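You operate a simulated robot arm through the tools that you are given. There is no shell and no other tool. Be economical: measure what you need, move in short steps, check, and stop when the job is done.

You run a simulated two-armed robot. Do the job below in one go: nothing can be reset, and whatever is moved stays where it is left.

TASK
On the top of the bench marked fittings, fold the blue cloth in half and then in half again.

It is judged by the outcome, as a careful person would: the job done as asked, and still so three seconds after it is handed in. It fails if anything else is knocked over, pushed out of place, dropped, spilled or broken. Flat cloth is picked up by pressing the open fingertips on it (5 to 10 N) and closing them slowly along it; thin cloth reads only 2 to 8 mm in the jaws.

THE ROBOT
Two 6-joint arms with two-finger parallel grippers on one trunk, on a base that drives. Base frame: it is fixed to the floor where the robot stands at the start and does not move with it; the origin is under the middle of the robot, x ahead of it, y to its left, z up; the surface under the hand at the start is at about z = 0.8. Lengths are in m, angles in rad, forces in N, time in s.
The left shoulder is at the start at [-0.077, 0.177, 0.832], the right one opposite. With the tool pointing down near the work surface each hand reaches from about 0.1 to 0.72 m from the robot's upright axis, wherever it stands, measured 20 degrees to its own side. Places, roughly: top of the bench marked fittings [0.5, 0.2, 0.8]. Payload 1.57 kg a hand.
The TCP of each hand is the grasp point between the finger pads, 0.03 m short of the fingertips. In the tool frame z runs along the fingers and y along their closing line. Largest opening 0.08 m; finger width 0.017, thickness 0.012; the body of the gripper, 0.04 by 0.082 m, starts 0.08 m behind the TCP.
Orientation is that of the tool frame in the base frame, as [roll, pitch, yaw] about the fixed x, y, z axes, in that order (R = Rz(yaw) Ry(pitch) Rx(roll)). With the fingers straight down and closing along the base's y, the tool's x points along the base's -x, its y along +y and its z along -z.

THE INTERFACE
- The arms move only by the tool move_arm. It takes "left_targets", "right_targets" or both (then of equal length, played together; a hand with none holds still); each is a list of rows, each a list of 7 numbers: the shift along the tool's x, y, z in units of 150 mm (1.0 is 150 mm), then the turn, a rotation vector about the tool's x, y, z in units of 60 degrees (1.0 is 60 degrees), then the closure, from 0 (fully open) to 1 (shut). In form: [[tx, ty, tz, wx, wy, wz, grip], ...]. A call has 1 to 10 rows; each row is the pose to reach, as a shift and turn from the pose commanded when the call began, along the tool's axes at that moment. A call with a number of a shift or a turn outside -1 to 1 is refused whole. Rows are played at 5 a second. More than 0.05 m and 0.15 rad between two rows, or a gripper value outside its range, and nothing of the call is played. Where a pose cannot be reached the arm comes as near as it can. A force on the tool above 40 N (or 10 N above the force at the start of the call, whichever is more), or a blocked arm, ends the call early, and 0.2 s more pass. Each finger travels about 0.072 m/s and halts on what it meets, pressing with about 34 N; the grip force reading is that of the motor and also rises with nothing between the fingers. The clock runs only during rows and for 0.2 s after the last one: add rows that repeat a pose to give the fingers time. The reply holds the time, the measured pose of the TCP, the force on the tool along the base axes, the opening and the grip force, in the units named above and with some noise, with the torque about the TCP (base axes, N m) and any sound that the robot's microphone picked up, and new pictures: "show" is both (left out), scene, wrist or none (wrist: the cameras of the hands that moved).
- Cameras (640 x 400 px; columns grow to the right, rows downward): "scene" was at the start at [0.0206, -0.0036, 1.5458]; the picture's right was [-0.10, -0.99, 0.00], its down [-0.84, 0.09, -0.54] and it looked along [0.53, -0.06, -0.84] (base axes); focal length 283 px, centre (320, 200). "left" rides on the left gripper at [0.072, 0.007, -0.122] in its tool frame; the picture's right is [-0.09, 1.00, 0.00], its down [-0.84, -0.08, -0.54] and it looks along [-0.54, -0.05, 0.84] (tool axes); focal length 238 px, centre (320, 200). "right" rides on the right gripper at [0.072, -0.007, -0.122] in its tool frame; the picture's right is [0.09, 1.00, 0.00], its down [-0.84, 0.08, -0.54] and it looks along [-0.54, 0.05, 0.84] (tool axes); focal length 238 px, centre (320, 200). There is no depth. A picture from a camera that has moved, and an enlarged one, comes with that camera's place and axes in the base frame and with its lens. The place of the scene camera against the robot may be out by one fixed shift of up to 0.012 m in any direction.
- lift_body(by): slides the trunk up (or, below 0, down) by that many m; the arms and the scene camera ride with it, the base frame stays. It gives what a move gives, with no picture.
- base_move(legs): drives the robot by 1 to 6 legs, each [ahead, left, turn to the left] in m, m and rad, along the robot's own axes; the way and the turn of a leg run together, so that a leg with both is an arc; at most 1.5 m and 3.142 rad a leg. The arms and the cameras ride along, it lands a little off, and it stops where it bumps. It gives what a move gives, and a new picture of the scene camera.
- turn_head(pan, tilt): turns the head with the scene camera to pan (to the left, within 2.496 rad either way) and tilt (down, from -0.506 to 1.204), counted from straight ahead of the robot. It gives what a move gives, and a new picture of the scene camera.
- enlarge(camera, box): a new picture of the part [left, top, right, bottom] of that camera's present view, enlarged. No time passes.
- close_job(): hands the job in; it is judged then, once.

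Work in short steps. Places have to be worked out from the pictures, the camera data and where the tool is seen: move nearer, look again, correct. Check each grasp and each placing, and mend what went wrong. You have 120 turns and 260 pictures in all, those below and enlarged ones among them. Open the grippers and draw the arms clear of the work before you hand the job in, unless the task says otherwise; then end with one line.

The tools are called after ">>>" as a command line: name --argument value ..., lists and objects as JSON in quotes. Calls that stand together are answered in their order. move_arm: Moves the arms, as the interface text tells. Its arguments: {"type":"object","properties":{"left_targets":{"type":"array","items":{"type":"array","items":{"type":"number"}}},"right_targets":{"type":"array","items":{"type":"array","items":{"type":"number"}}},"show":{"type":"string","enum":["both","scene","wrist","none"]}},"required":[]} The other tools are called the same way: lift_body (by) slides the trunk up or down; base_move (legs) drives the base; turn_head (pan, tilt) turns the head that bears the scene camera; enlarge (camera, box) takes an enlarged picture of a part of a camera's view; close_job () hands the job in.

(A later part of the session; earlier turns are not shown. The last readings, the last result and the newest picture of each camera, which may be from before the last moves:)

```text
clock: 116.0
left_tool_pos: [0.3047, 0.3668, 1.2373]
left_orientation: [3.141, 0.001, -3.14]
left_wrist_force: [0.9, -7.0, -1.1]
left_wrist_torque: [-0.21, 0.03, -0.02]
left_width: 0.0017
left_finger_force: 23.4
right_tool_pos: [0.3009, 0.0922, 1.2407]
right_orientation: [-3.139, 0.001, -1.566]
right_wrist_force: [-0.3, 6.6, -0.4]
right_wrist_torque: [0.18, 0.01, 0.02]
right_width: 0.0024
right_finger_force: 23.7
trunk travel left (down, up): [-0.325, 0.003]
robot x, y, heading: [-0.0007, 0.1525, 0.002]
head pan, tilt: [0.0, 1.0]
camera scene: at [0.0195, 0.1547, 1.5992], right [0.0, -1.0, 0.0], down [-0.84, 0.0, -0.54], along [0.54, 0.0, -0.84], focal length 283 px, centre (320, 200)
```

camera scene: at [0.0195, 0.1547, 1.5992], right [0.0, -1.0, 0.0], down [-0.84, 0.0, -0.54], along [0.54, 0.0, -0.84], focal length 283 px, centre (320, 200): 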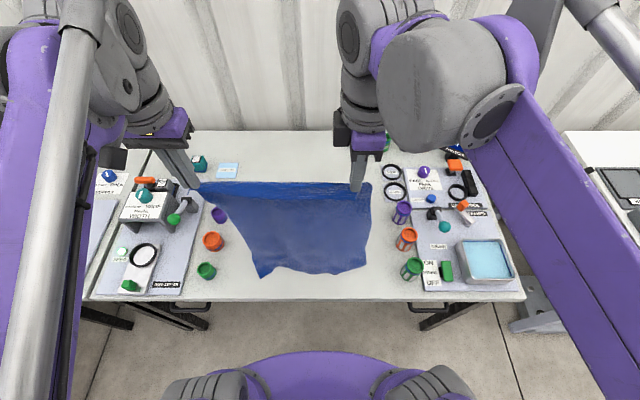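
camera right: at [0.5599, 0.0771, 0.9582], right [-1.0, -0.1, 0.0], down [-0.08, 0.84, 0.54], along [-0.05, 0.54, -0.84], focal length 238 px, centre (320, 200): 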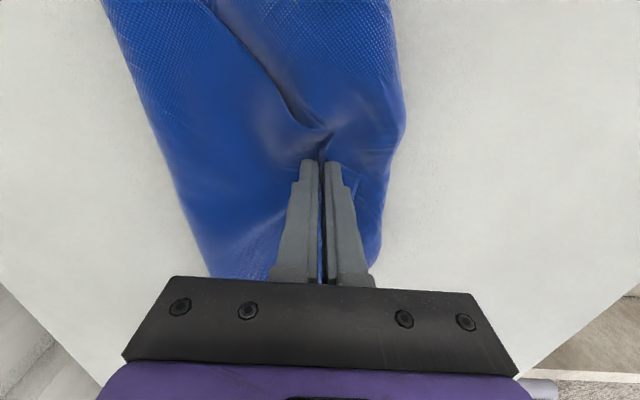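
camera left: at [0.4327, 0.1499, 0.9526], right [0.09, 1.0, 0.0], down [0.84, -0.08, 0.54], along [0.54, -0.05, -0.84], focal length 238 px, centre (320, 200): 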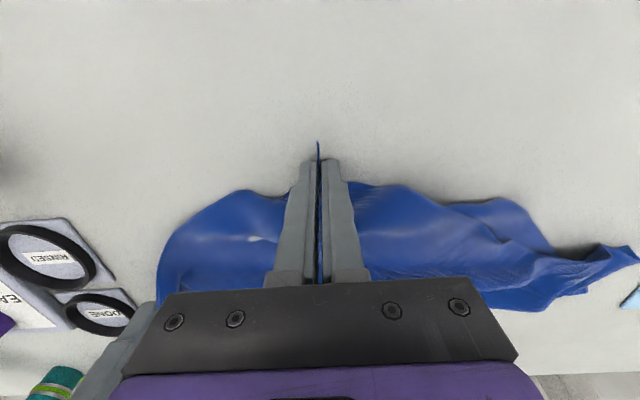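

The hem is now at x≈.28. I'll lay again, lowering a little first, then forward and down.

>>> move_arm --left_targets '[[-0.03, 0, 0.08, 0, 0, 0, 1], [-0.08, 0, 0.18, 0, 0, 0, 1], [-0.18, 0, 0.3, 0, 0, 0, 1], [-0.3, 0, 0.42, 0, 0, 0, 1], [-0.43, 0, 0.55, 0, 0, 0, 1], [-0.57, 0, 0.69, 0, 0, 0, 1], [-0.7, 0, 0.82, 0, 0, 0, 1], [-0.83, 0, 0.95, 0, 0, 0, 1], [-0.9, 0, 1.0, 0, 0, 0, 1]]' --right_targets '[[0, -0.03, 0.08, 0, 0, 0, 1], [0, -0.08, 0.18, 0, 0, 0, 1], [0, -0.18, 0.3, 0, 0, 0, 1], [0, -0.3, 0.42, 0, 0, 0, 1], [0, -0.43, 0.55, 0, 0, 0, 1], [0, -0.57, 0.69, 0, 0, 0, 1], [0, -0.7, 0.82, 0, 0, 0, 1], [0, -0.83, 0.95, 0, 0, 0, 1], [0, -0.9, 1.0, 0, 0, 0, 1]]' --show "scene"

>>> enlarge --camera "scene" --box '[180, 130, 436, 290]'

```text
clock: 118.0
left_tool_pos: [0.44, 0.3691, 1.0862]
left_orientation: [3.139, -0.002, -3.14]
left_wrist_force: [-0.5, -8.3, -0.3]
left_wrist_torque: [-0.24, -0.01, -0.03]
left_width: 0.002
left_finger_force: 23.8
right_tool_pos: [0.4372, 0.0958, 1.0876]
right_orientation: [-3.14, 0.001, -1.567]
right_wrist_force: [-0.5, 8.1, -1.0]
right_wrist_torque: [0.28, 0.02, -0.03]
right_width: 0.0023
right_finger_force: 23.6
trunk travel left (down, up): [-0.325, 0.003]
robot x, y, heading: [0.0007, 0.1499, 0.003]
head pan, tilt: [0.0, 1.0]
camera scene: at [0.0194, 0.1545, 1.5992], right [0.0, -1.0, 0.0], down [-0.84, 0.0, -0.54], along [0.54, 0.0, -0.84], focal length 283 px, centre (320, 200)
```

scene: 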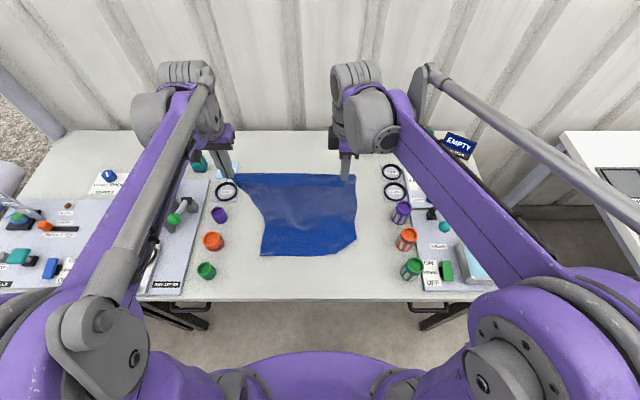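

```text
2.50 times, centred on (308, 210) of scene
camera zoom: at [0.0194, 0.1545, 1.5992], right [0.0, -1.0, 0.0], down [-0.84, 0.0, -0.54], along [0.54, 0.0, -0.84], focal length 708 px, centre (350, 175)
```

zoom: 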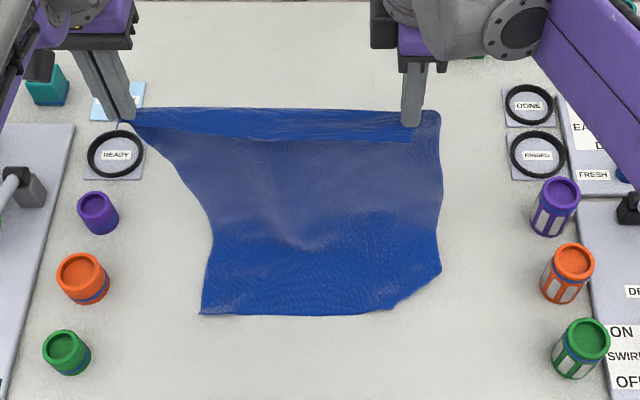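

Very good, except the right near corner of the hem is tucked under. I'll lift higher so the hem hangs fully free and straightens, then lay again.

>>> move_arm --left_targets '[[0.1, 0, -0.2, 0, 0, 0, 1], [0.25, 0, -0.45, 0, 0, 0, 1], [0.4, 0, -0.7, 0, 0, 0, 1], [0.6, 0, -0.9, 0, 0, 0, 1], [0.8, 0, -1.0, 0, 0, 0, 1], [0.9, 0, -1.0, 0, 0, 0, 1]]' --right_targets '[[0, 0.1, -0.2, 0, 0, 0, 1], [0, 0.25, -0.45, 0, 0, 0, 1], [0, 0.4, -0.7, 0, 0, 0, 1], [0, 0.6, -0.9, 0, 0, 0, 1], [0, 0.8, -1.0, 0, 0, 0, 1], [0, 0.9, -1.0, 0, 0, 0, 1]]' --show "none"

>>> move_arm --left_targets '[[0, 0, -0.2, 0, 0, 0, 1], [0, 0, -0.4, 0, 0, 0, 1], [0, 0, -0.45, 0, 0, 0, 1], [0, 0, -0.45, 0, 0, 0, 1], [0, 0, -0.45, 0, 0, 0, 1], [0, 0, -0.45, 0, 0, 0, 1]]' --right_targets '[[0, 0, -0.2, 0, 0, 0, 1], [0, 0, -0.4, 0, 0, 0, 1], [0, 0, -0.45, 0, 0, 0, 1], [0, 0, -0.45, 0, 0, 0, 1], [0, 0, -0.45, 0, 0, 0, 1], [0, 0, -0.45, 0, 0, 0, 1]]' --show "scene"

>>> enlarge --camera "scene" --box '[180, 170, 420, 320]'

```text
clock: 119.4
left_tool_pos: [0.306, 0.3679, 1.2354]
left_orientation: [3.141, -0.001, -3.141]
left_wrist_force: [0.1, -10.7, -0.1]
left_wrist_torque: [-0.34, 0.0, -0.03]
left_width: 0.0021
left_finger_force: 23.8
right_tool_pos: [0.3016, 0.0922, 1.2398]
right_orientation: [-3.139, -0.001, -1.567]
right_wrist_force: [1.2, 10.6, 0.1]
right_wrist_torque: [0.33, -0.03, 0.02]
right_width: 0.0024
right_finger_force: 24.1
trunk travel left (down, up): [-0.325, 0.003]
robot x, y, heading: [-0.0006, 0.1544, 0.003]
head pan, tilt: [0.0, 1.0]
```

```text
clock: 120.8
left_tool_pos: [0.304, 0.3685, 1.3011]
left_orientation: [3.141, -0.001, -3.139]
left_wrist_force: [-0.8, -10.1, -0.1]
left_wrist_torque: [-0.31, 0.0, -0.03]
left_width: 0.0019
left_finger_force: 23.4
right_tool_pos: [0.3043, 0.092, 1.3053]
right_orientation: [-3.14, -0.001, -1.565]
right_wrist_force: [0.5, 10.4, -0.3]
right_wrist_torque: [0.28, 0.02, -0.01]
right_width: 0.0024
right_finger_force: 24.0
trunk travel left (down, up): [-0.325, 0.003]
robot x, y, heading: [0.0002, 0.1496, 0.002]
head pan, tilt: [0.0, 1.0]
camera scene: at [0.0189, 0.1545, 1.5992], right [0.0, -1.0, 0.0], down [-0.84, 0.0, -0.54], along [0.54, 0.0, -0.84], focal length 283 px, centre (320, 200)
```

scene: 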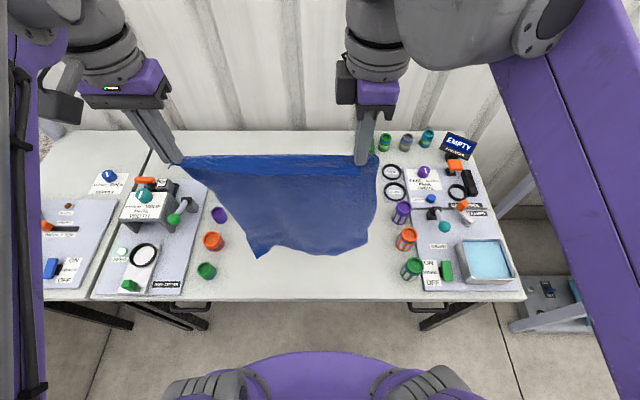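

```text
2.67 times, centred on (300, 245) of scene
camera zoom: at [0.0189, 0.1545, 1.5992], right [0.0, -1.0, 0.0], down [-0.84, 0.0, -0.54], along [0.54, 0.0, -0.84], focal length 755 px, centre (373, 80)
```

zoom: 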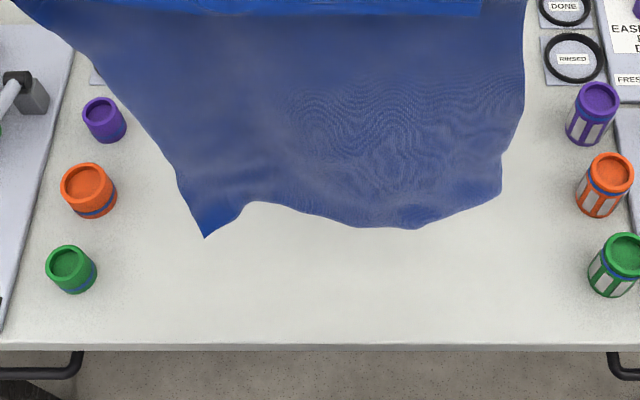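

The hem's right corner is curled toward the far side. I'll drag the hem lightly toward me so that it trails and uncurls, then lift it just free.

>>> move_arm --left_targets '[[-0.25, 0, 0.1, 0, 0, 0, 1], [-0.5, 0, 0.25, 0, 0, 0, 1], [-0.75, 0, 0.45, 0, 0, 0, 1], [-0.8, 0, 0.7, 0, 0, 0, 1], [-0.7, 0, 0.85, 0, 0, 0, 1], [-0.5, 0, 0.85, 0, 0, 0, 1], [-0.3, 0, 0.8, 0, 0, 0, 1], [-0.1, 0, 0.75, 0, 0, 0, 1], [0.05, 0, 0.65, 0, 0, 0, 1], [0.1, 0, 0.5, 0, 0, 0, 1]]' --right_targets '[[0, -0.25, 0.1, 0, 0, 0, 1], [0, -0.5, 0.25, 0, 0, 0, 1], [0, -0.75, 0.45, 0, 0, 0, 1], [0, -0.8, 0.7, 0, 0, 0, 1], [0, -0.7, 0.85, 0, 0, 0, 1], [0, -0.5, 0.85, 0, 0, 0, 1], [0, -0.3, 0.8, 0, 0, 0, 1], [0, -0.1, 0.75, 0, 0, 0, 1], [0, 0.05, 0.65, 0, 0, 0, 1], [0, 0.1, 0.5, 0, 0, 0, 1]]' --show "none"

>>> enlarge --camera "scene" --box '[180, 170, 420, 320]'

```text
clock: 123.0
left_tool_pos: [0.289, 0.3671, 1.23]
left_orientation: [-3.14, -0.001, -3.141]
left_wrist_force: [-0.7, -7.6, -0.1]
left_wrist_torque: [-0.26, 0.02, -0.09]
left_width: 0.0021
left_finger_force: 24.0
right_tool_pos: [0.2846, 0.0911, 1.2301]
right_orientation: [-3.139, 0.0, -1.565]
right_wrist_force: [-0.1, 9.0, -0.1]
right_wrist_torque: [0.25, -0.02, -0.01]
right_width: 0.0025
right_finger_force: 23.9
trunk travel left (down, up): [-0.325, 0.003]
robot x, y, heading: [0.0002, 0.1546, -0.001]
head pan, tilt: [0.0, 1.0]
```

```text
2.67 times, centred on (300, 245) of scene
camera zoom: at [0.0193, 0.1546, 1.5992], right [0.0, -1.0, 0.0], down [-0.84, 0.0, -0.54], along [0.54, 0.0, -0.84], focal length 755 px, centre (373, 80)
```

zoom: 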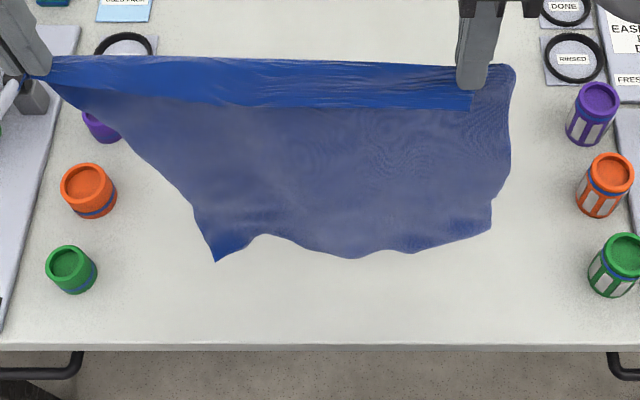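

The hem looks straighter now. I'll lay again forward and down.

>>> move_arm --left_targets '[[0, 0, 0.12, 0, 0, 0, 1], [-0.08, 0, 0.22, 0, 0, 0, 1], [-0.2, 0, 0.33, 0, 0, 0, 1], [-0.33, 0, 0.45, 0, 0, 0, 1], [-0.46, 0, 0.57, 0, 0, 0, 1], [-0.6, 0, 0.7, 0, 0, 0, 1], [-0.74, 0, 0.83, 0, 0, 0, 1], [-0.88, 0, 0.95, 0, 0, 0, 1], [-0.98, 0, 1.0, 0, 0, 0, 1]]' --right_targets '[[0, 0, 0.12, 0, 0, 0, 1], [0, -0.08, 0.22, 0, 0, 0, 1], [0, -0.2, 0.33, 0, 0, 0, 1], [0, -0.33, 0.45, 0, 0, 0, 1], [0, -0.46, 0.57, 0, 0, 0, 1], [0, -0.6, 0.7, 0, 0, 0, 1], [0, -0.74, 0.83, 0, 0, 0, 1], [0, -0.88, 0.95, 0, 0, 0, 1], [0, -0.98, 1.0, 0, 0, 0, 1]]' --show "none"

>>> enlarge --camera "scene" --box '[180, 150, 420, 300]'

```text
clock: 125.0
left_tool_pos: [0.4384, 0.367, 1.0803]
left_orientation: [-3.14, 0.001, -3.141]
left_wrist_force: [0.2, -4.6, 0.8]
left_wrist_torque: [-0.17, -0.01, 0.01]
left_width: 0.0021
left_finger_force: 23.4
right_tool_pos: [0.4351, 0.0944, 1.0833]
right_orientation: [-3.141, 0.0, -1.566]
right_wrist_force: [-0.6, 5.2, -1.0]
right_wrist_torque: [0.18, -0.03, 0.0]
right_width: 0.0023
right_finger_force: 24.2
trunk travel left (down, up): [-0.325, 0.003]
robot x, y, heading: [0.0003, 0.1505, -0.001]
head pan, tilt: [0.0, 1.0]
```

```text
2.67 times, centred on (300, 225) of scene
camera zoom: at [0.02, 0.1546, 1.5992], right [0.0, -1.0, 0.0], down [-0.84, 0.0, -0.54], along [0.54, 0.0, -0.84], focal length 755 px, centre (373, 133)
```

zoom: 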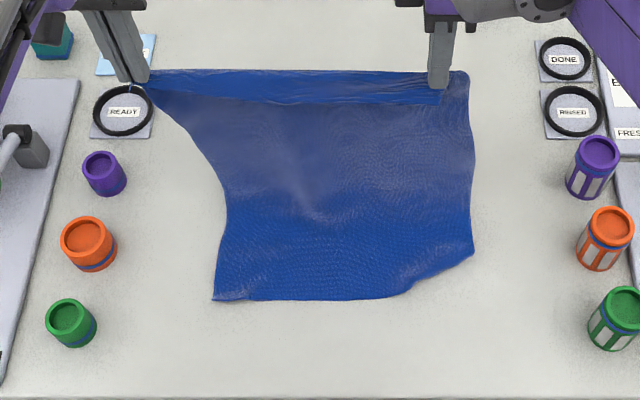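

The same corner tucks under when laying this way. Instead I'll lay the whole sheet flat with the hem going down at the far side and the hands coming toward me, which opens that curl. First up and forward.

>>> move_arm --left_targets '[[0, 0, -0.25, 0, 0, 0, 1], [-0.05, 0, -0.5, 0, 0, 0, 1], [-0.15, 0, -0.75, 0, 0, 0, 1], [-0.3, 0, -0.95, 0, 0, 0, 1], [-0.5, 0, -1, 0, 0, 0, 1], [-0.7, 0, -1, 0, 0, 0, 1], [-0.9, 0, -1, 0, 0, 0, 1], [-1, 0, -1, 0, 0, 0, 1]]' --right_targets '[[0, 0, -0.25, 0, 0, 0, 1], [0, -0.05, -0.5, 0, 0, 0, 1], [0, -0.15, -0.75, 0, 0, 0, 1], [0, -0.3, -0.95, 0, 0, 0, 1], [0, -0.5, -1, 0, 0, 0, 1], [0, -0.7, -1, 0, 0, 0, 1], [0, -0.9, -1, 0, 0, 0, 1], [0, -1, -1, 0, 0, 0, 1]]' --show "none"

>>> move_arm --left_targets '[[0.08, 0, 0.15, 0, 0, 0, 1], [0.2, 0, 0.3, 0, 0, 0, 1], [0.33, 0, 0.45, 0, 0, 0, 1], [0.46, 0, 0.58, 0, 0, 0, 1], [0.6, 0, 0.7, 0, 0, 0, 1], [0.73, 0, 0.8, 0, 0, 0, 1], [0.86, 0, 0.9, 0, 0, 0, 1], [1, 0, 1, 0, 0, 0, 1]]' --right_targets '[[0, 0.08, 0.15, 0, 0, 0, 1], [0, 0.2, 0.3, 0, 0, 0, 1], [0, 0.33, 0.45, 0, 0, 0, 1], [0, 0.46, 0.58, 0, 0, 0, 1], [0, 0.6, 0.7, 0, 0, 0, 1], [0, 0.73, 0.8, 0, 0, 0, 1], [0, 0.86, 0.9, 0, 0, 0, 1], [0, 1, 1, 0, 0, 0, 1]]' --show "none"

>>> enlarge --camera "scene" --box '[180, 130, 420, 280]'

```text
clock: 126.8
left_tool_pos: [0.5882, 0.3673, 1.2293]
left_orientation: [3.141, -0.002, -3.14]
left_wrist_force: [0.4, -6.1, 0.8]
left_wrist_torque: [-0.19, 0.01, -0.01]
left_width: 0.0025
left_finger_force: 23.6
right_tool_pos: [0.5849, 0.0955, 1.2306]
right_orientation: [-3.141, 0.001, -1.565]
right_wrist_force: [0.5, 6.9, 0.3]
right_wrist_torque: [0.15, -0.03, 0.01]
right_width: 0.0023
right_finger_force: 23.6
trunk travel left (down, up): [-0.325, 0.003]
robot x, y, heading: [0.0001, 0.1515, 0.003]
head pan, tilt: [0.0, 1.0]
```

```text
clock: 128.6
left_tool_pos: [0.4332, 0.3661, 1.0779]
left_orientation: [-3.139, 0.001, -3.141]
left_wrist_force: [7.7, -11.6, 2.4]
left_wrist_torque: [-0.42, -0.23, 0.07]
left_width: 0.0021
left_finger_force: 23.9
right_tool_pos: [0.5707, 0.1251, 1.1001]
right_orientation: [-3.141, 0.002, -1.565]
right_wrist_force: [-6.8, 11.8, -1.3]
right_wrist_torque: [0.3, 0.24, 0.13]
right_width: 0.0028
right_finger_force: 23.9
right hand out of reach, approached as far as the arm can: row 2, 3, 4, 5, 6, 7, 8
trunk travel left (down, up): [-0.325, 0.003]
robot x, y, heading: [0.0012, 0.1508, 0.003]
head pan, tilt: [0.0, 1.0]
```

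```text
2.67 times, centred on (300, 205) of scene
camera zoom: at [0.0181, 0.1545, 1.5991], right [0.0, -1.0, 0.0], down [-0.84, 0.0, -0.54], along [0.54, 0.0, -0.84], focal length 755 px, centre (373, 187)
```

zoom: 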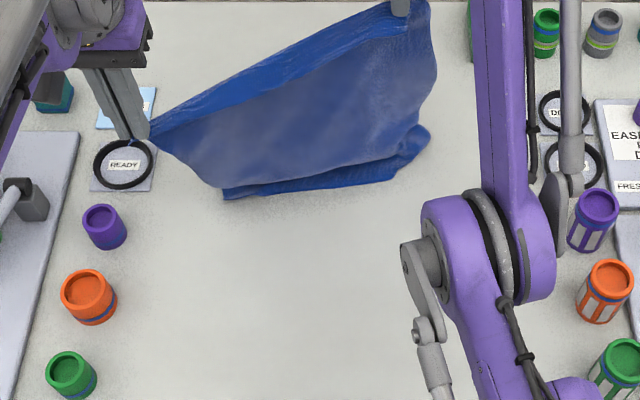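

The right arm ran into a reach limit partway. I'll retrace both hands up to the previous pose and then come back along the route that worked.

>>> move_arm --left_targets '[[-0.2, 0, -0.15, 0, 0, 0, 1], [-0.4, 0, -0.3, 0, 0, 0, 1], [-0.6, 0, -0.45, 0, 0, 0, 1], [-0.75, 0, -0.65, 0, 0, 0, 1], [-0.9, 0, -0.85, 0, 0, 0, 1], [-1, 0, -1, 0, 0, 0, 1]]' --right_targets '[[0, -0.2, -0.15, 0, 0, 0, 1], [0, -0.4, -0.3, 0, 0, 0, 1], [0, -0.6, -0.45, 0, 0, 0, 1], [0, -0.75, -0.65, 0, 0, 0, 1], [0, -0.9, -0.85, 0, 0, 0, 1], [0, -1, -1, 0, 0, 0, 1]]' --show "scene"

```text
clock: 130.0
left_tool_pos: [0.5859, 0.3687, 1.2326]
left_orientation: [3.141, -0.002, -3.141]
left_wrist_force: [1.0, -4.8, -1.4]
left_wrist_torque: [-0.12, -0.04, -0.06]
left_width: 0.0019
left_finger_force: 23.6
right_tool_pos: [0.6268, 0.1086, 1.1674]
right_orientation: [-3.14, 0.0, -1.566]
right_wrist_force: [-0.5, 5.0, 0.5]
right_wrist_torque: [0.18, -0.01, -0.01]
right_width: 0.0025
right_finger_force: 23.9
right hand out of reach, approached as far as the arm can: row 3, 4, 5, 6
trunk travel left (down, up): [-0.325, 0.003]
robot x, y, heading: [0.0002, 0.1522, 0.001]
head pan, tilt: [0.0, 1.0]
camera scene: at [0.0205, 0.1547, 1.5991], right [0.0, -1.0, 0.0], down [-0.84, 0.0, -0.54], along [0.54, 0.0, -0.84], focal length 283 px, centre (320, 200)
```

scene: 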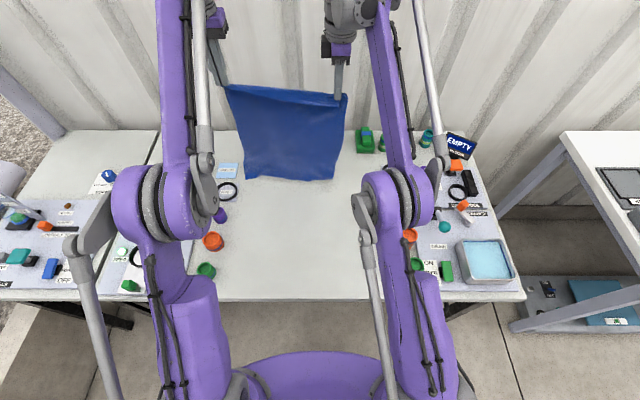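

The cloth hangs beautifully, but the right arm is in an awkward pose. I'll keep the arms still and lay the sheet with the trunk and base instead: level the left hand, then alternate lowering the trunk with backing the base.

>>> move_arm --left_targets '[[-0.08, 0, 0.15, 0, 0, 0, 1], [-0.16, 0, 0.3, 0, 0, 0, 1], [-0.2, 0, 0.42, 0, 0, 0, 1]]' --show "none"

>>> lift_body --by -0.06

>>> base_move --legs '[[-0.08, 0, 0]]'

```text
clock: 130.8
left_tool_pos: [0.616, 0.3693, 1.1664]
left_orientation: [3.141, -0.001, -3.138]
left_wrist_force: [0.4, -0.7, 0.8]
left_wrist_torque: [-0.02, -0.01, 0.01]
left_width: 0.0018
left_finger_force: 23.4
right_tool_pos: [0.6261, 0.1089, 1.1683]
right_orientation: [-3.139, 0.0, -1.568]
right_wrist_force: [0.2, 0.5, 0.0]
right_wrist_torque: [0.04, -0.01, -0.02]
right_width: 0.0023
right_finger_force: 23.7
trunk travel left (down, up): [-0.325, 0.003]
robot x, y, heading: [0.0026, 0.1477, 0.001]
head pan, tilt: [0.0, 1.0]
```

```text
clock: 131.8
left_tool_pos: [0.6018, 0.3678, 1.0791]
left_orientation: [-3.141, -0.038, -3.14]
left_wrist_force: [0.4, -1.4, 0.7]
left_wrist_torque: [-0.02, 0.02, -0.03]
left_width: 0.002
left_finger_force: 23.3
right_tool_pos: [0.5945, 0.1093, 1.0562]
right_orientation: [3.072, 0.001, -1.567]
right_wrist_force: [0.6, 0.9, -0.3]
right_wrist_torque: [0.02, -0.01, -0.01]
right_width: 0.0023
right_finger_force: 23.8
trunk travel left (down, up): [-0.265, 0.063]
robot x, y, heading: [0.0023, 0.1545, -0.002]
head pan, tilt: [0.0, 1.0]
```

```text
clock: 132.9
left_tool_pos: [0.5231, 0.3672, 1.0779]
left_orientation: [-3.141, -0.034, 3.141]
left_wrist_force: [-0.4, -1.8, 0.0]
left_wrist_torque: [-0.02, -0.02, -0.05]
left_width: 0.002
left_finger_force: 23.1
right_tool_pos: [0.5157, 0.1095, 1.0577]
right_orientation: [3.072, 0.0, -1.567]
right_wrist_force: [-0.4, 0.4, 0.1]
right_wrist_torque: [0.02, -0.04, 0.01]
right_width: 0.0025
right_finger_force: 24.2
trunk travel left (down, up): [-0.265, 0.063]
robot x, y, heading: [-0.0802, 0.1461, 0.001]
head pan, tilt: [0.0, 1.0]
camera scene: at [-0.0575, 0.1544, 1.5353], right [0.0, -1.0, 0.0], down [-0.84, 0.0, -0.54], along [0.54, 0.0, -0.84], focal length 283 px, centre (320, 200)
```

scene: 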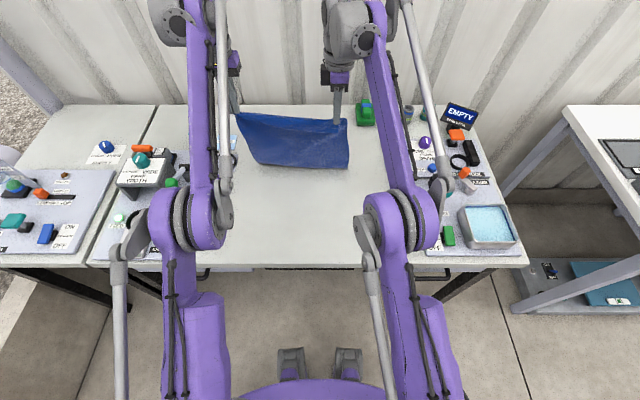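

It works smoothly. I'll continue: back, lower, back, lower.

>>> base_move --legs '[[-0.1, 0, 0]]'

>>> lift_body --by -0.09

>>> base_move --legs '[[-0.1, 0, 0]]'

```text
clock: 134.0
left_tool_pos: [0.4249, 0.3676, 1.0774]
left_orientation: [3.14, -0.034, 3.141]
left_wrist_force: [-0.1, -0.2, -0.1]
left_wrist_torque: [-0.01, 0.01, -0.01]
left_width: 0.0022
left_finger_force: 24.0
right_tool_pos: [0.4184, 0.1084, 1.0562]
right_orientation: [3.072, -0.001, -1.568]
right_wrist_force: [-0.9, 1.4, 0.0]
right_wrist_torque: [0.01, -0.06, 0.0]
right_width: 0.0026
right_finger_force: 23.8
trunk travel left (down, up): [-0.265, 0.063]
robot x, y, heading: [-0.1782, 0.1511, -0.001]
head pan, tilt: [0.0, 1.0]
camera scene: at [-0.1561, 0.1543, 1.5353], right [0.0, -1.0, 0.0], down [-0.84, 0.0, -0.54], along [0.54, 0.0, -0.84], focal length 283 px, centre (320, 200)
```

scene: 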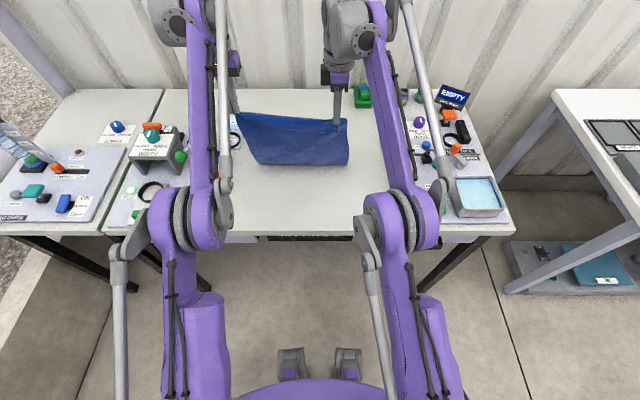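

```text
clock: 135.3
left_tool_pos: [0.4126, 0.3661, 0.9632]
left_orientation: [-3.141, -0.073, -3.141]
left_wrist_force: [-0.1, -0.7, -0.9]
left_wrist_torque: [-0.06, -0.02, 0.03]
left_width: 0.0021
left_finger_force: 23.5
right_tool_pos: [0.4047, 0.1097, 0.9427]
right_orientation: [3.037, 0.0, -1.569]
right_wrist_force: [-0.1, 0.0, -0.1]
right_wrist_torque: [0.01, -0.04, -0.01]
right_width: 0.0024
right_finger_force: 23.6
trunk travel left (down, up): [-0.175, 0.153]
robot x, y, heading: [-0.1736, 0.1492, -0.001]
head pan, tilt: [0.0, 1.0]
```

```text
clock: 136.4
left_tool_pos: [0.3124, 0.368, 0.9636]
left_orientation: [3.141, -0.073, -3.141]
left_wrist_force: [-1.2, -0.6, -0.3]
left_wrist_torque: [-0.05, -0.02, 0.04]
left_width: 0.0022
left_finger_force: 23.1
right_tool_pos: [0.3043, 0.1093, 0.9418]
right_orientation: [3.035, 0.001, -1.568]
right_wrist_force: [0.5, 1.4, 0.0]
right_wrist_torque: [-0.01, -0.02, 0.0]
right_width: 0.0025
right_finger_force: 23.6
trunk travel left (down, up): [-0.175, 0.153]
robot x, y, heading: [-0.2785, 0.1507, 0.002]
head pan, tilt: [0.0, 1.0]
camera scene: at [-0.2518, 0.1543, 1.4458], right [0.0, -1.0, 0.0], down [-0.84, 0.0, -0.54], along [0.54, 0.0, -0.84], focal length 283 px, centre (320, 200)
```

scene: 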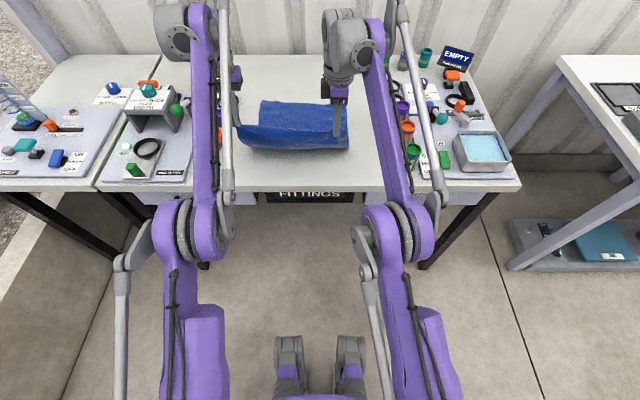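

The hem now lies flat at the far side. One more back-and-lower brings the held edge down; I'll go in two small pairs.

>>> base_move --legs '[[-0.05, 0, 0]]'

>>> lift_body --by -0.05

>>> base_move --legs '[[-0.03, 0, 0]]'

```text
clock: 137.4
left_tool_pos: [0.2601, 0.368, 0.9635]
left_orientation: [3.141, -0.073, 3.141]
left_wrist_force: [-0.8, -0.2, 0.3]
left_wrist_torque: [-0.01, -0.04, 0.0]
left_width: 0.0021
left_finger_force: 23.8
right_tool_pos: [0.2535, 0.1075, 0.9431]
right_orientation: [3.036, 0.0, -1.568]
right_wrist_force: [0.6, 0.1, 0.0]
right_wrist_torque: [-0.01, -0.07, 0.01]
right_width: 0.0024
right_finger_force: 23.8
trunk travel left (down, up): [-0.175, 0.153]
robot x, y, heading: [-0.3283, 0.1473, 0.002]
head pan, tilt: [0.0, 1.0]
camera scene: at [-0.3035, 0.1542, 1.4458], right [0.0, -1.0, 0.0], down [-0.84, 0.0, -0.54], along [0.54, 0.0, -0.84], focal length 283 px, centre (320, 200)
```

scene: 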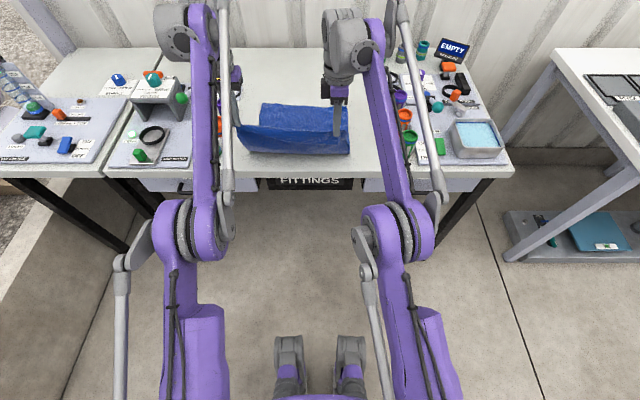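

```text
clock: 138.3
left_tool_pos: [0.2605, 0.3668, 0.9099]
left_orientation: [3.14, -0.079, -3.14]
left_wrist_force: [-0.5, -1.3, 0.2]
left_wrist_torque: [-0.06, -0.01, -0.02]
left_width: 0.0022
left_finger_force: 23.6
right_tool_pos: [0.2541, 0.1081, 0.8922]
right_orientation: [3.035, 0.0, -1.569]
right_wrist_force: [0.7, 0.9, -0.4]
right_wrist_torque: [0.02, -0.04, 0.0]
right_width: 0.0026
right_finger_force: 24.4
trunk travel left (down, up): [-0.125, 0.203]
robot x, y, heading: [-0.3288, 0.1466, 0.001]
head pan, tilt: [0.0, 1.0]
```

```text
clock: 139.1
left_tool_pos: [0.2311, 0.3674, 0.9116]
left_orientation: [-3.141, -0.077, -3.141]
left_wrist_force: [0.7, -0.2, -0.1]
left_wrist_torque: [-0.02, 0.0, -0.01]
left_width: 0.0019
left_finger_force: 23.3
right_tool_pos: [0.2231, 0.1083, 0.8929]
right_orientation: [3.038, 0.001, -1.568]
right_wrist_force: [-0.4, 1.0, 0.4]
right_wrist_torque: [0.0, -0.04, -0.01]
right_width: 0.0026
right_finger_force: 24.1
trunk travel left (down, up): [-0.125, 0.203]
robot x, y, heading: [-0.357, 0.1506, -0.0]
head pan, tilt: [0.0, 1.0]
camera scene: at [-0.3238, 0.1541, 1.3952], right [0.0, -1.0, 0.0], down [-0.84, 0.0, -0.54], along [0.54, 0.0, -0.84], focal length 283 px, centre (320, 200)
```

scene: 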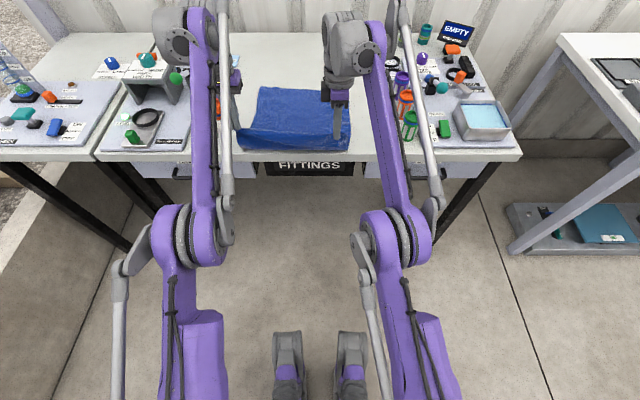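

The sheet dragged nearer and hangs slack, but its hem is now uncurled. I'll use that: raise up, drive forward so the hem trails toward me, then lay and fold with the trunk and base, which puts the held margin on the correct side.

>>> lift_body --by 0.2

>>> base_move --legs '[[0.14, 0, 0]]'

>>> enlarge --camera "scene" --box '[180, 80, 420, 230]'

```text
clock: 141.3
left_tool_pos: [0.2304, 0.3669, 1.1106]
left_orientation: [-3.142, -0.078, -3.141]
left_wrist_force: [0.3, -1.7, -0.2]
left_wrist_torque: [-0.01, -0.01, 0.05]
left_width: 0.002
left_finger_force: 23.1
right_tool_pos: [0.2211, 0.1093, 1.0909]
right_orientation: [3.035, 0.003, -1.569]
right_wrist_force: [0.4, 0.9, -0.2]
right_wrist_torque: [0.01, -0.07, 0.0]
right_width: 0.0022
right_finger_force: 24.2
trunk travel left (down, up): [-0.325, 0.003]
robot x, y, heading: [-0.3569, 0.1524, -0.0]
head pan, tilt: [0.0, 1.0]
```

```text
clock: 142.6
left_tool_pos: [0.3666, 0.3685, 1.1097]
left_orientation: [3.14, -0.078, -3.14]
left_wrist_force: [0.3, -0.9, -0.2]
left_wrist_torque: [-0.02, -0.02, 0.0]
left_width: 0.0021
left_finger_force: 23.5
right_tool_pos: [0.3581, 0.1099, 1.0905]
right_orientation: [3.036, 0.002, -1.565]
right_wrist_force: [0.1, 0.3, -0.8]
right_wrist_torque: [0.04, -0.01, 0.02]
right_width: 0.0026
right_finger_force: 23.5
trunk travel left (down, up): [-0.325, 0.003]
robot x, y, heading: [-0.2214, 0.1475, 0.002]
head pan, tilt: [0.0, 1.0]
camera scene: at [-0.2037, 0.1544, 1.5989], right [0.0, -1.0, 0.0], down [-0.84, 0.0, -0.54], along [0.54, 0.0, -0.84], focal length 283 px, centre (320, 200)
```

scene: 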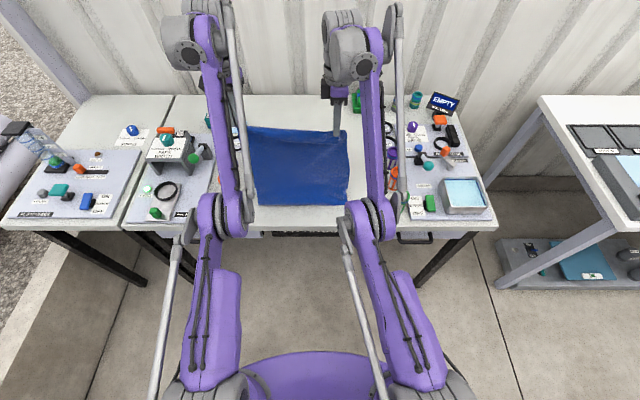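

```text
2.67 times, centred on (300, 155) of scene
camera zoom: at [-0.2037, 0.1544, 1.5989], right [0.0, -1.0, 0.0], down [-0.84, 0.0, -0.54], along [0.54, 0.0, -0.84], focal length 755 px, centre (373, 320)
```

zoom: 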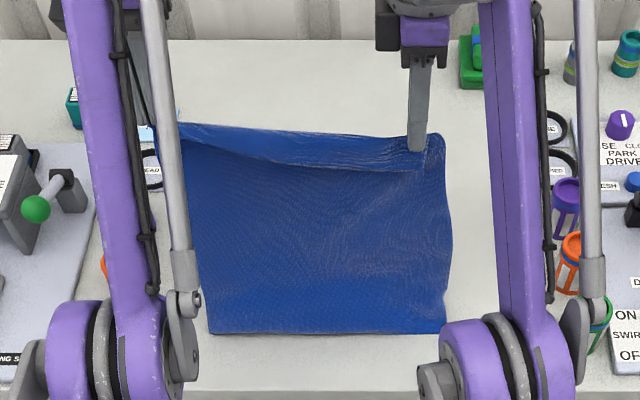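

The hem is perfectly straight at x≈.291, y .065–.357. I'll continue laying up to the halfway fold line (x≈.49).

>>> base_move --legs '[[0.06, 0, 0]]'

>>> lift_body --by -0.05

>>> base_move --legs '[[0.07, 0, 0]]'

>>> enlarge --camera "scene" --box '[180, 100, 420, 250]'

```text
clock: 143.6
left_tool_pos: [0.4278, 0.3678, 1.1095]
left_orientation: [-3.141, -0.078, 3.141]
left_wrist_force: [0.8, 0.7, -0.3]
left_wrist_torque: [-0.02, -0.03, 0.01]
left_width: 0.0018
left_finger_force: 23.6
right_tool_pos: [0.4182, 0.1091, 1.0917]
right_orientation: [3.035, 0.0, -1.567]
right_wrist_force: [-0.6, 0.7, -0.5]
right_wrist_torque: [0.04, -0.02, -0.01]
right_width: 0.0027
right_finger_force: 23.7
trunk travel left (down, up): [-0.325, 0.003]
robot x, y, heading: [-0.1631, 0.1507, 0.004]
head pan, tilt: [0.0, 1.0]
camera scene: at [-0.1433, 0.1545, 1.5987], right [0.0, -1.0, 0.0], down [-0.84, 0.0, -0.54], along [0.54, 0.0, -0.84], focal length 283 px, centre (320, 200)
```

scene: 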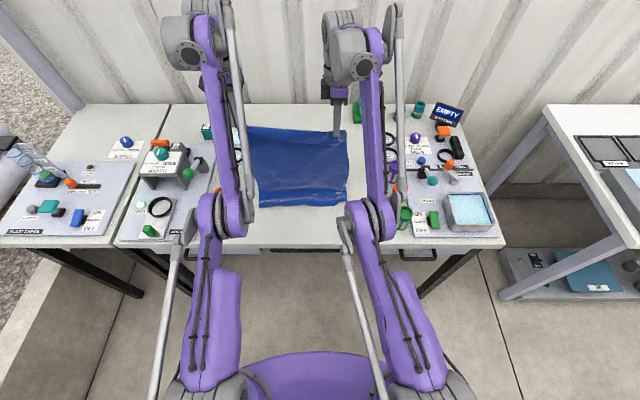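

```text
clock: 144.5
left_tool_pos: [0.4288, 0.3684, 1.0611]
left_orientation: [3.141, -0.08, -3.141]
left_wrist_force: [-0.3, -0.3, 0.4]
left_wrist_torque: [-0.03, 0.0, -0.02]
left_width: 0.0021
left_finger_force: 23.9
right_tool_pos: [0.4203, 0.1105, 1.0423]
right_orientation: [3.033, 0.002, -1.567]
right_wrist_force: [-0.2, 0.2, -0.9]
right_wrist_torque: [0.09, -0.03, -0.01]
right_width: 0.0023
right_finger_force: 24.1
trunk travel left (down, up): [-0.275, 0.053]
robot x, y, heading: [-0.1604, 0.1478, 0.005]
head pan, tilt: [0.0, 1.0]
```

```text
clock: 145.5
left_tool_pos: [0.5011, 0.3673, 1.0604]
left_orientation: [3.141, -0.078, -3.141]
left_wrist_force: [0.8, -1.1, -0.3]
left_wrist_torque: [-0.05, 0.02, 0.03]
left_width: 0.0019
left_finger_force: 23.7
right_tool_pos: [0.4925, 0.1082, 1.0408]
right_orientation: [3.035, 0.001, -1.565]
right_wrist_force: [-0.7, 0.2, -0.2]
right_wrist_torque: [-0.01, 0.02, 0.0]
right_width: 0.0022
right_finger_force: 24.4
trunk travel left (down, up): [-0.275, 0.053]
robot x, y, heading: [-0.0944, 0.1516, 0.002]
head pan, tilt: [0.0, 1.0]
camera scene: at [-0.0668, 0.1546, 1.5461], right [0.0, -1.0, 0.0], down [-0.84, 0.0, -0.54], along [0.54, 0.0, -0.84], focal length 283 px, centre (320, 200)
```

scene: 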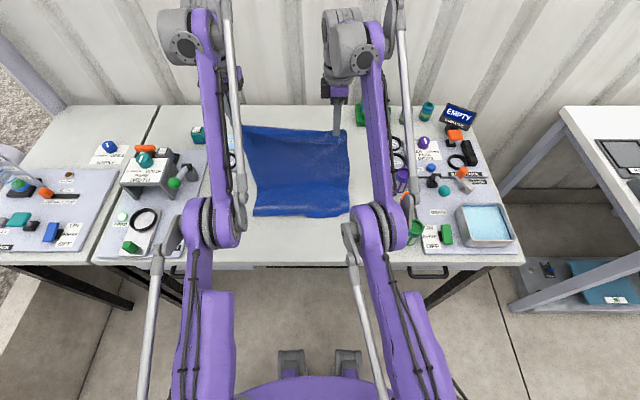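

```text
2.67 times, centred on (300, 175) of scene
camera zoom: at [-0.0668, 0.1546, 1.5461], right [0.0, -1.0, 0.0], down [-0.84, 0.0, -0.54], along [0.54, 0.0, -0.84], focal length 755 px, centre (373, 267)
```

zoom: 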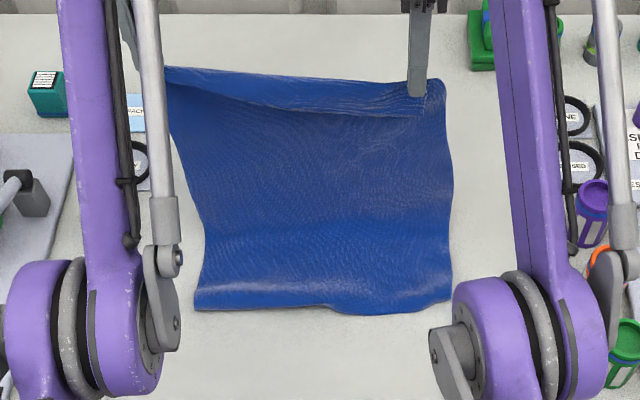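

Good. A bit more laying (5 cm), then fold back toward me: base back and trunk down in stages.

>>> lift_body --by -0.05

>>> base_move --legs '[[0.05, 0, 0]]'

>>> base_move --legs '[[-0.08, 0, 0]]'

>>> lift_body --by -0.06

>>> enlarge --camera "scene" --box '[180, 100, 420, 250]'

```text
clock: 146.5
left_tool_pos: [0.5003, 0.3688, 1.0115]
left_orientation: [-3.142, -0.078, 3.141]
left_wrist_force: [0.3, -1.2, -0.1]
left_wrist_torque: [-0.05, -0.02, 0.02]
left_width: 0.0021
left_finger_force: 23.9
right_tool_pos: [0.4917, 0.109, 0.9921]
right_orientation: [3.036, 0.003, -1.567]
right_wrist_force: [0.3, 0.6, -0.9]
right_wrist_torque: [0.0, -0.04, -0.02]
right_width: 0.0025
right_finger_force: 24.1
trunk travel left (down, up): [-0.225, 0.103]
robot x, y, heading: [-0.0875, 0.1488, 0.001]
head pan, tilt: [0.0, 1.0]
```

```text
clock: 147.4
left_tool_pos: [0.5513, 0.368, 1.01]
left_orientation: [-3.141, -0.078, -3.141]
left_wrist_force: [0.5, -1.8, 0.3]
left_wrist_torque: [-0.04, 0.05, 0.02]
left_width: 0.0021
left_finger_force: 24.2
right_tool_pos: [0.542, 0.1084, 0.9912]
right_orientation: [3.033, 0.002, -1.568]
right_wrist_force: [0.4, 0.4, -0.4]
right_wrist_torque: [0.07, 0.0, 0.0]
right_width: 0.0026
right_finger_force: 24.0
trunk travel left (down, up): [-0.225, 0.103]
robot x, y, heading: [-0.0366, 0.149, 0.002]
head pan, tilt: [0.0, 1.0]
camera scene: at [-0.015, 0.1547, 1.4939], right [0.0, -1.0, 0.0], down [-0.84, 0.0, -0.54], along [0.54, 0.0, -0.84], focal length 283 px, centre (320, 200)
```

scene: 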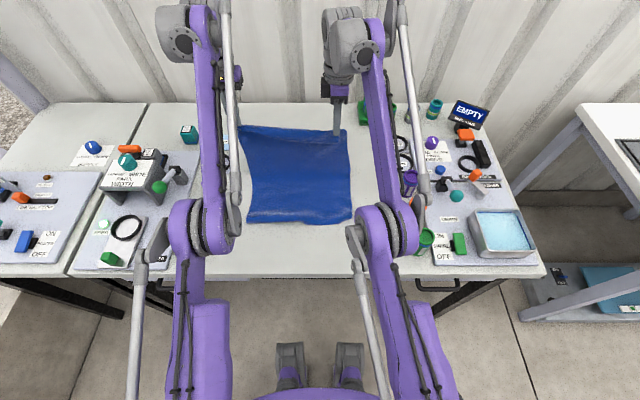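

```text
clock: 148.4
left_tool_pos: [0.4704, 0.3679, 1.0102]
left_orientation: [3.141, -0.077, -3.14]
left_wrist_force: [-0.3, -1.1, 0.5]
left_wrist_torque: [-0.05, -0.01, -0.01]
left_width: 0.0019
left_finger_force: 23.2
right_tool_pos: [0.463, 0.1098, 0.9921]
right_orientation: [3.035, 0.001, -1.565]
right_wrist_force: [-0.4, 1.1, 0.4]
right_wrist_torque: [0.05, -0.04, 0.04]
right_width: 0.0026
right_finger_force: 24.0
trunk travel left (down, up): [-0.225, 0.103]
robot x, y, heading: [-0.1142, 0.1551, 0.0]
head pan, tilt: [0.0, 1.0]
camera scene: at [-0.0953, 0.1545, 1.4939], right [0.0, -1.0, 0.0], down [-0.84, 0.0, -0.54], along [0.54, 0.0, -0.84], focal length 283 px, centre (320, 200)
```

scene: 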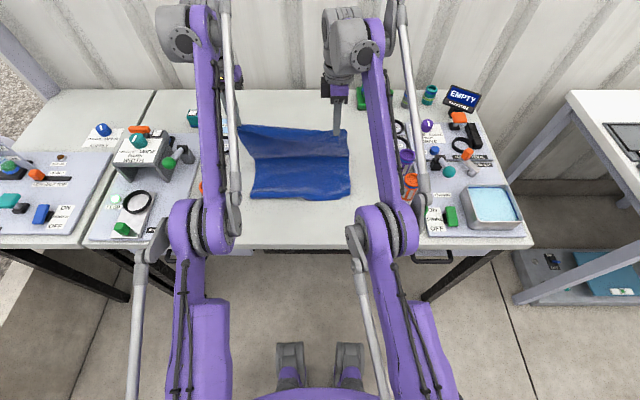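

```text
clock: 149.4
left_tool_pos: [0.4726, 0.368, 0.95]
left_orientation: [3.141, -0.078, -3.139]
left_wrist_force: [-0.4, -1.7, 0.4]
left_wrist_torque: [-0.05, -0.01, -0.01]
left_width: 0.0019
left_finger_force: 23.7
right_tool_pos: [0.463, 0.109, 0.932]
right_orientation: [3.035, 0.002, -1.566]
right_wrist_force: [0.1, 0.3, -1.1]
right_wrist_torque: [0.03, -0.02, 0.0]
right_width: 0.0023
right_finger_force: 24.1
trunk travel left (down, up): [-0.165, 0.163]
robot x, y, heading: [-0.1154, 0.1543, 0.0]
head pan, tilt: [0.0, 1.0]
```

```text
2.67 times, centred on (300, 175) of scene
camera zoom: at [-0.09, 0.1545, 1.4361], right [0.0, -1.0, 0.0], down [-0.84, 0.0, -0.54], along [0.54, 0.0, -0.84], focal length 755 px, centre (373, 267)
```

zoom: 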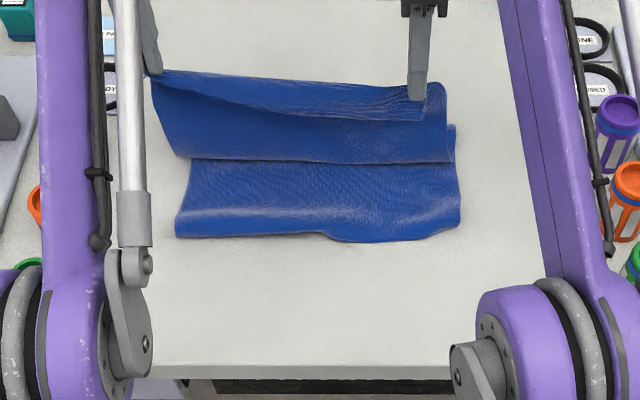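

Folding neatly. The hem corners are at (.357,.353) and (.375,.066); I'll bring the held edge back and down to them.

>>> base_move --legs '[[-0.05, 0, 0]]'

>>> lift_body --by -0.04

>>> base_move --legs '[[-0.035, 0, 0]]'

>>> enlarge --camera "scene" --box '[180, 80, 420, 230]'

```text
clock: 150.4
left_tool_pos: [0.4229, 0.3674, 0.9514]
left_orientation: [3.142, -0.077, -3.141]
left_wrist_force: [-0.2, -1.4, -0.1]
left_wrist_torque: [-0.01, -0.03, 0.01]
left_width: 0.0021
left_finger_force: 23.4
right_tool_pos: [0.4148, 0.1111, 0.9316]
right_orientation: [3.034, 0.003, -1.567]
right_wrist_force: [0.1, 0.3, 0.6]
right_wrist_torque: [0.04, -0.06, 0.0]
right_width: 0.0023
right_finger_force: 23.9
trunk travel left (down, up): [-0.165, 0.163]
robot x, y, heading: [-0.1643, 0.1509, 0.005]
head pan, tilt: [0.0, 1.0]
camera scene: at [-0.1393, 0.1544, 1.4361], right [0.0, -1.0, 0.0], down [-0.84, 0.0, -0.54], along [0.54, 0.0, -0.84], focal length 283 px, centre (320, 200)
```

scene: 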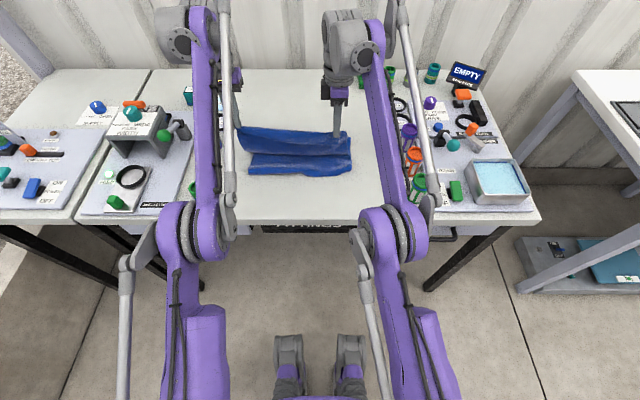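

```text
clock: 151.2
left_tool_pos: [0.4229, 0.3689, 0.9105]
left_orientation: [3.14, -0.077, -3.14]
left_wrist_force: [-0.2, -1.2, 0.2]
left_wrist_torque: [-0.05, -0.03, -0.04]
left_width: 0.0019
left_finger_force: 24.3
right_tool_pos: [0.4153, 0.1102, 0.8926]
right_orientation: [3.037, 0.001, -1.565]
right_wrist_force: [0.8, 1.1, -0.1]
right_wrist_torque: [0.01, -0.06, -0.03]
right_width: 0.0026
right_finger_force: 24.0
trunk travel left (down, up): [-0.125, 0.203]
robot x, y, heading: [-0.1637, 0.1525, 0.008]
head pan, tilt: [0.0, 1.0]
```

```text
clock: 152.1
left_tool_pos: [0.387, 0.3677, 0.9119]
left_orientation: [3.141, -0.076, -3.14]
left_wrist_force: [0.0, -1.4, -0.5]
left_wrist_torque: [-0.03, -0.03, 0.03]
left_width: 0.002
left_finger_force: 23.6
right_tool_pos: [0.3801, 0.1096, 0.8923]
right_orientation: [3.034, 0.003, -1.565]
right_wrist_force: [-0.2, 1.8, 0.3]
right_wrist_torque: [0.01, -0.04, 0.0]
right_width: 0.0024
right_finger_force: 23.7
trunk travel left (down, up): [-0.125, 0.203]
robot x, y, heading: [-0.1979, 0.1508, 0.008]
head pan, tilt: [0.0, 1.0]
camera scene: at [-0.1668, 0.1543, 1.3952], right [0.0, -1.0, 0.0], down [-0.84, 0.0, -0.54], along [0.54, 0.0, -0.84], focal length 283 px, centre (320, 200)
```

scene: 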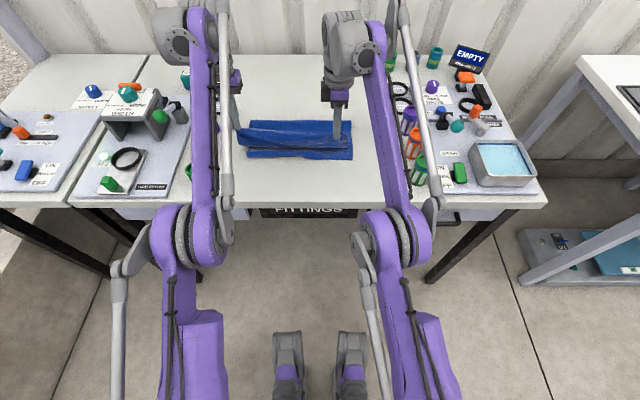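

```text
2.67 times, centred on (300, 155) of scene
camera zoom: at [-0.1668, 0.1543, 1.3952], right [0.0, -1.0, 0.0], down [-0.84, 0.0, -0.54], along [0.54, 0.0, -0.84], focal length 755 px, centre (373, 320)
```

zoom: 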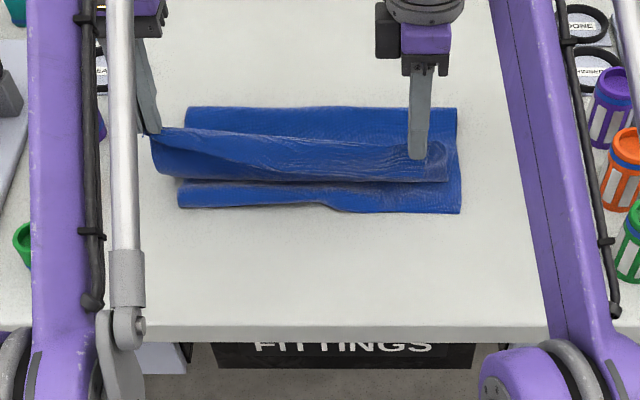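

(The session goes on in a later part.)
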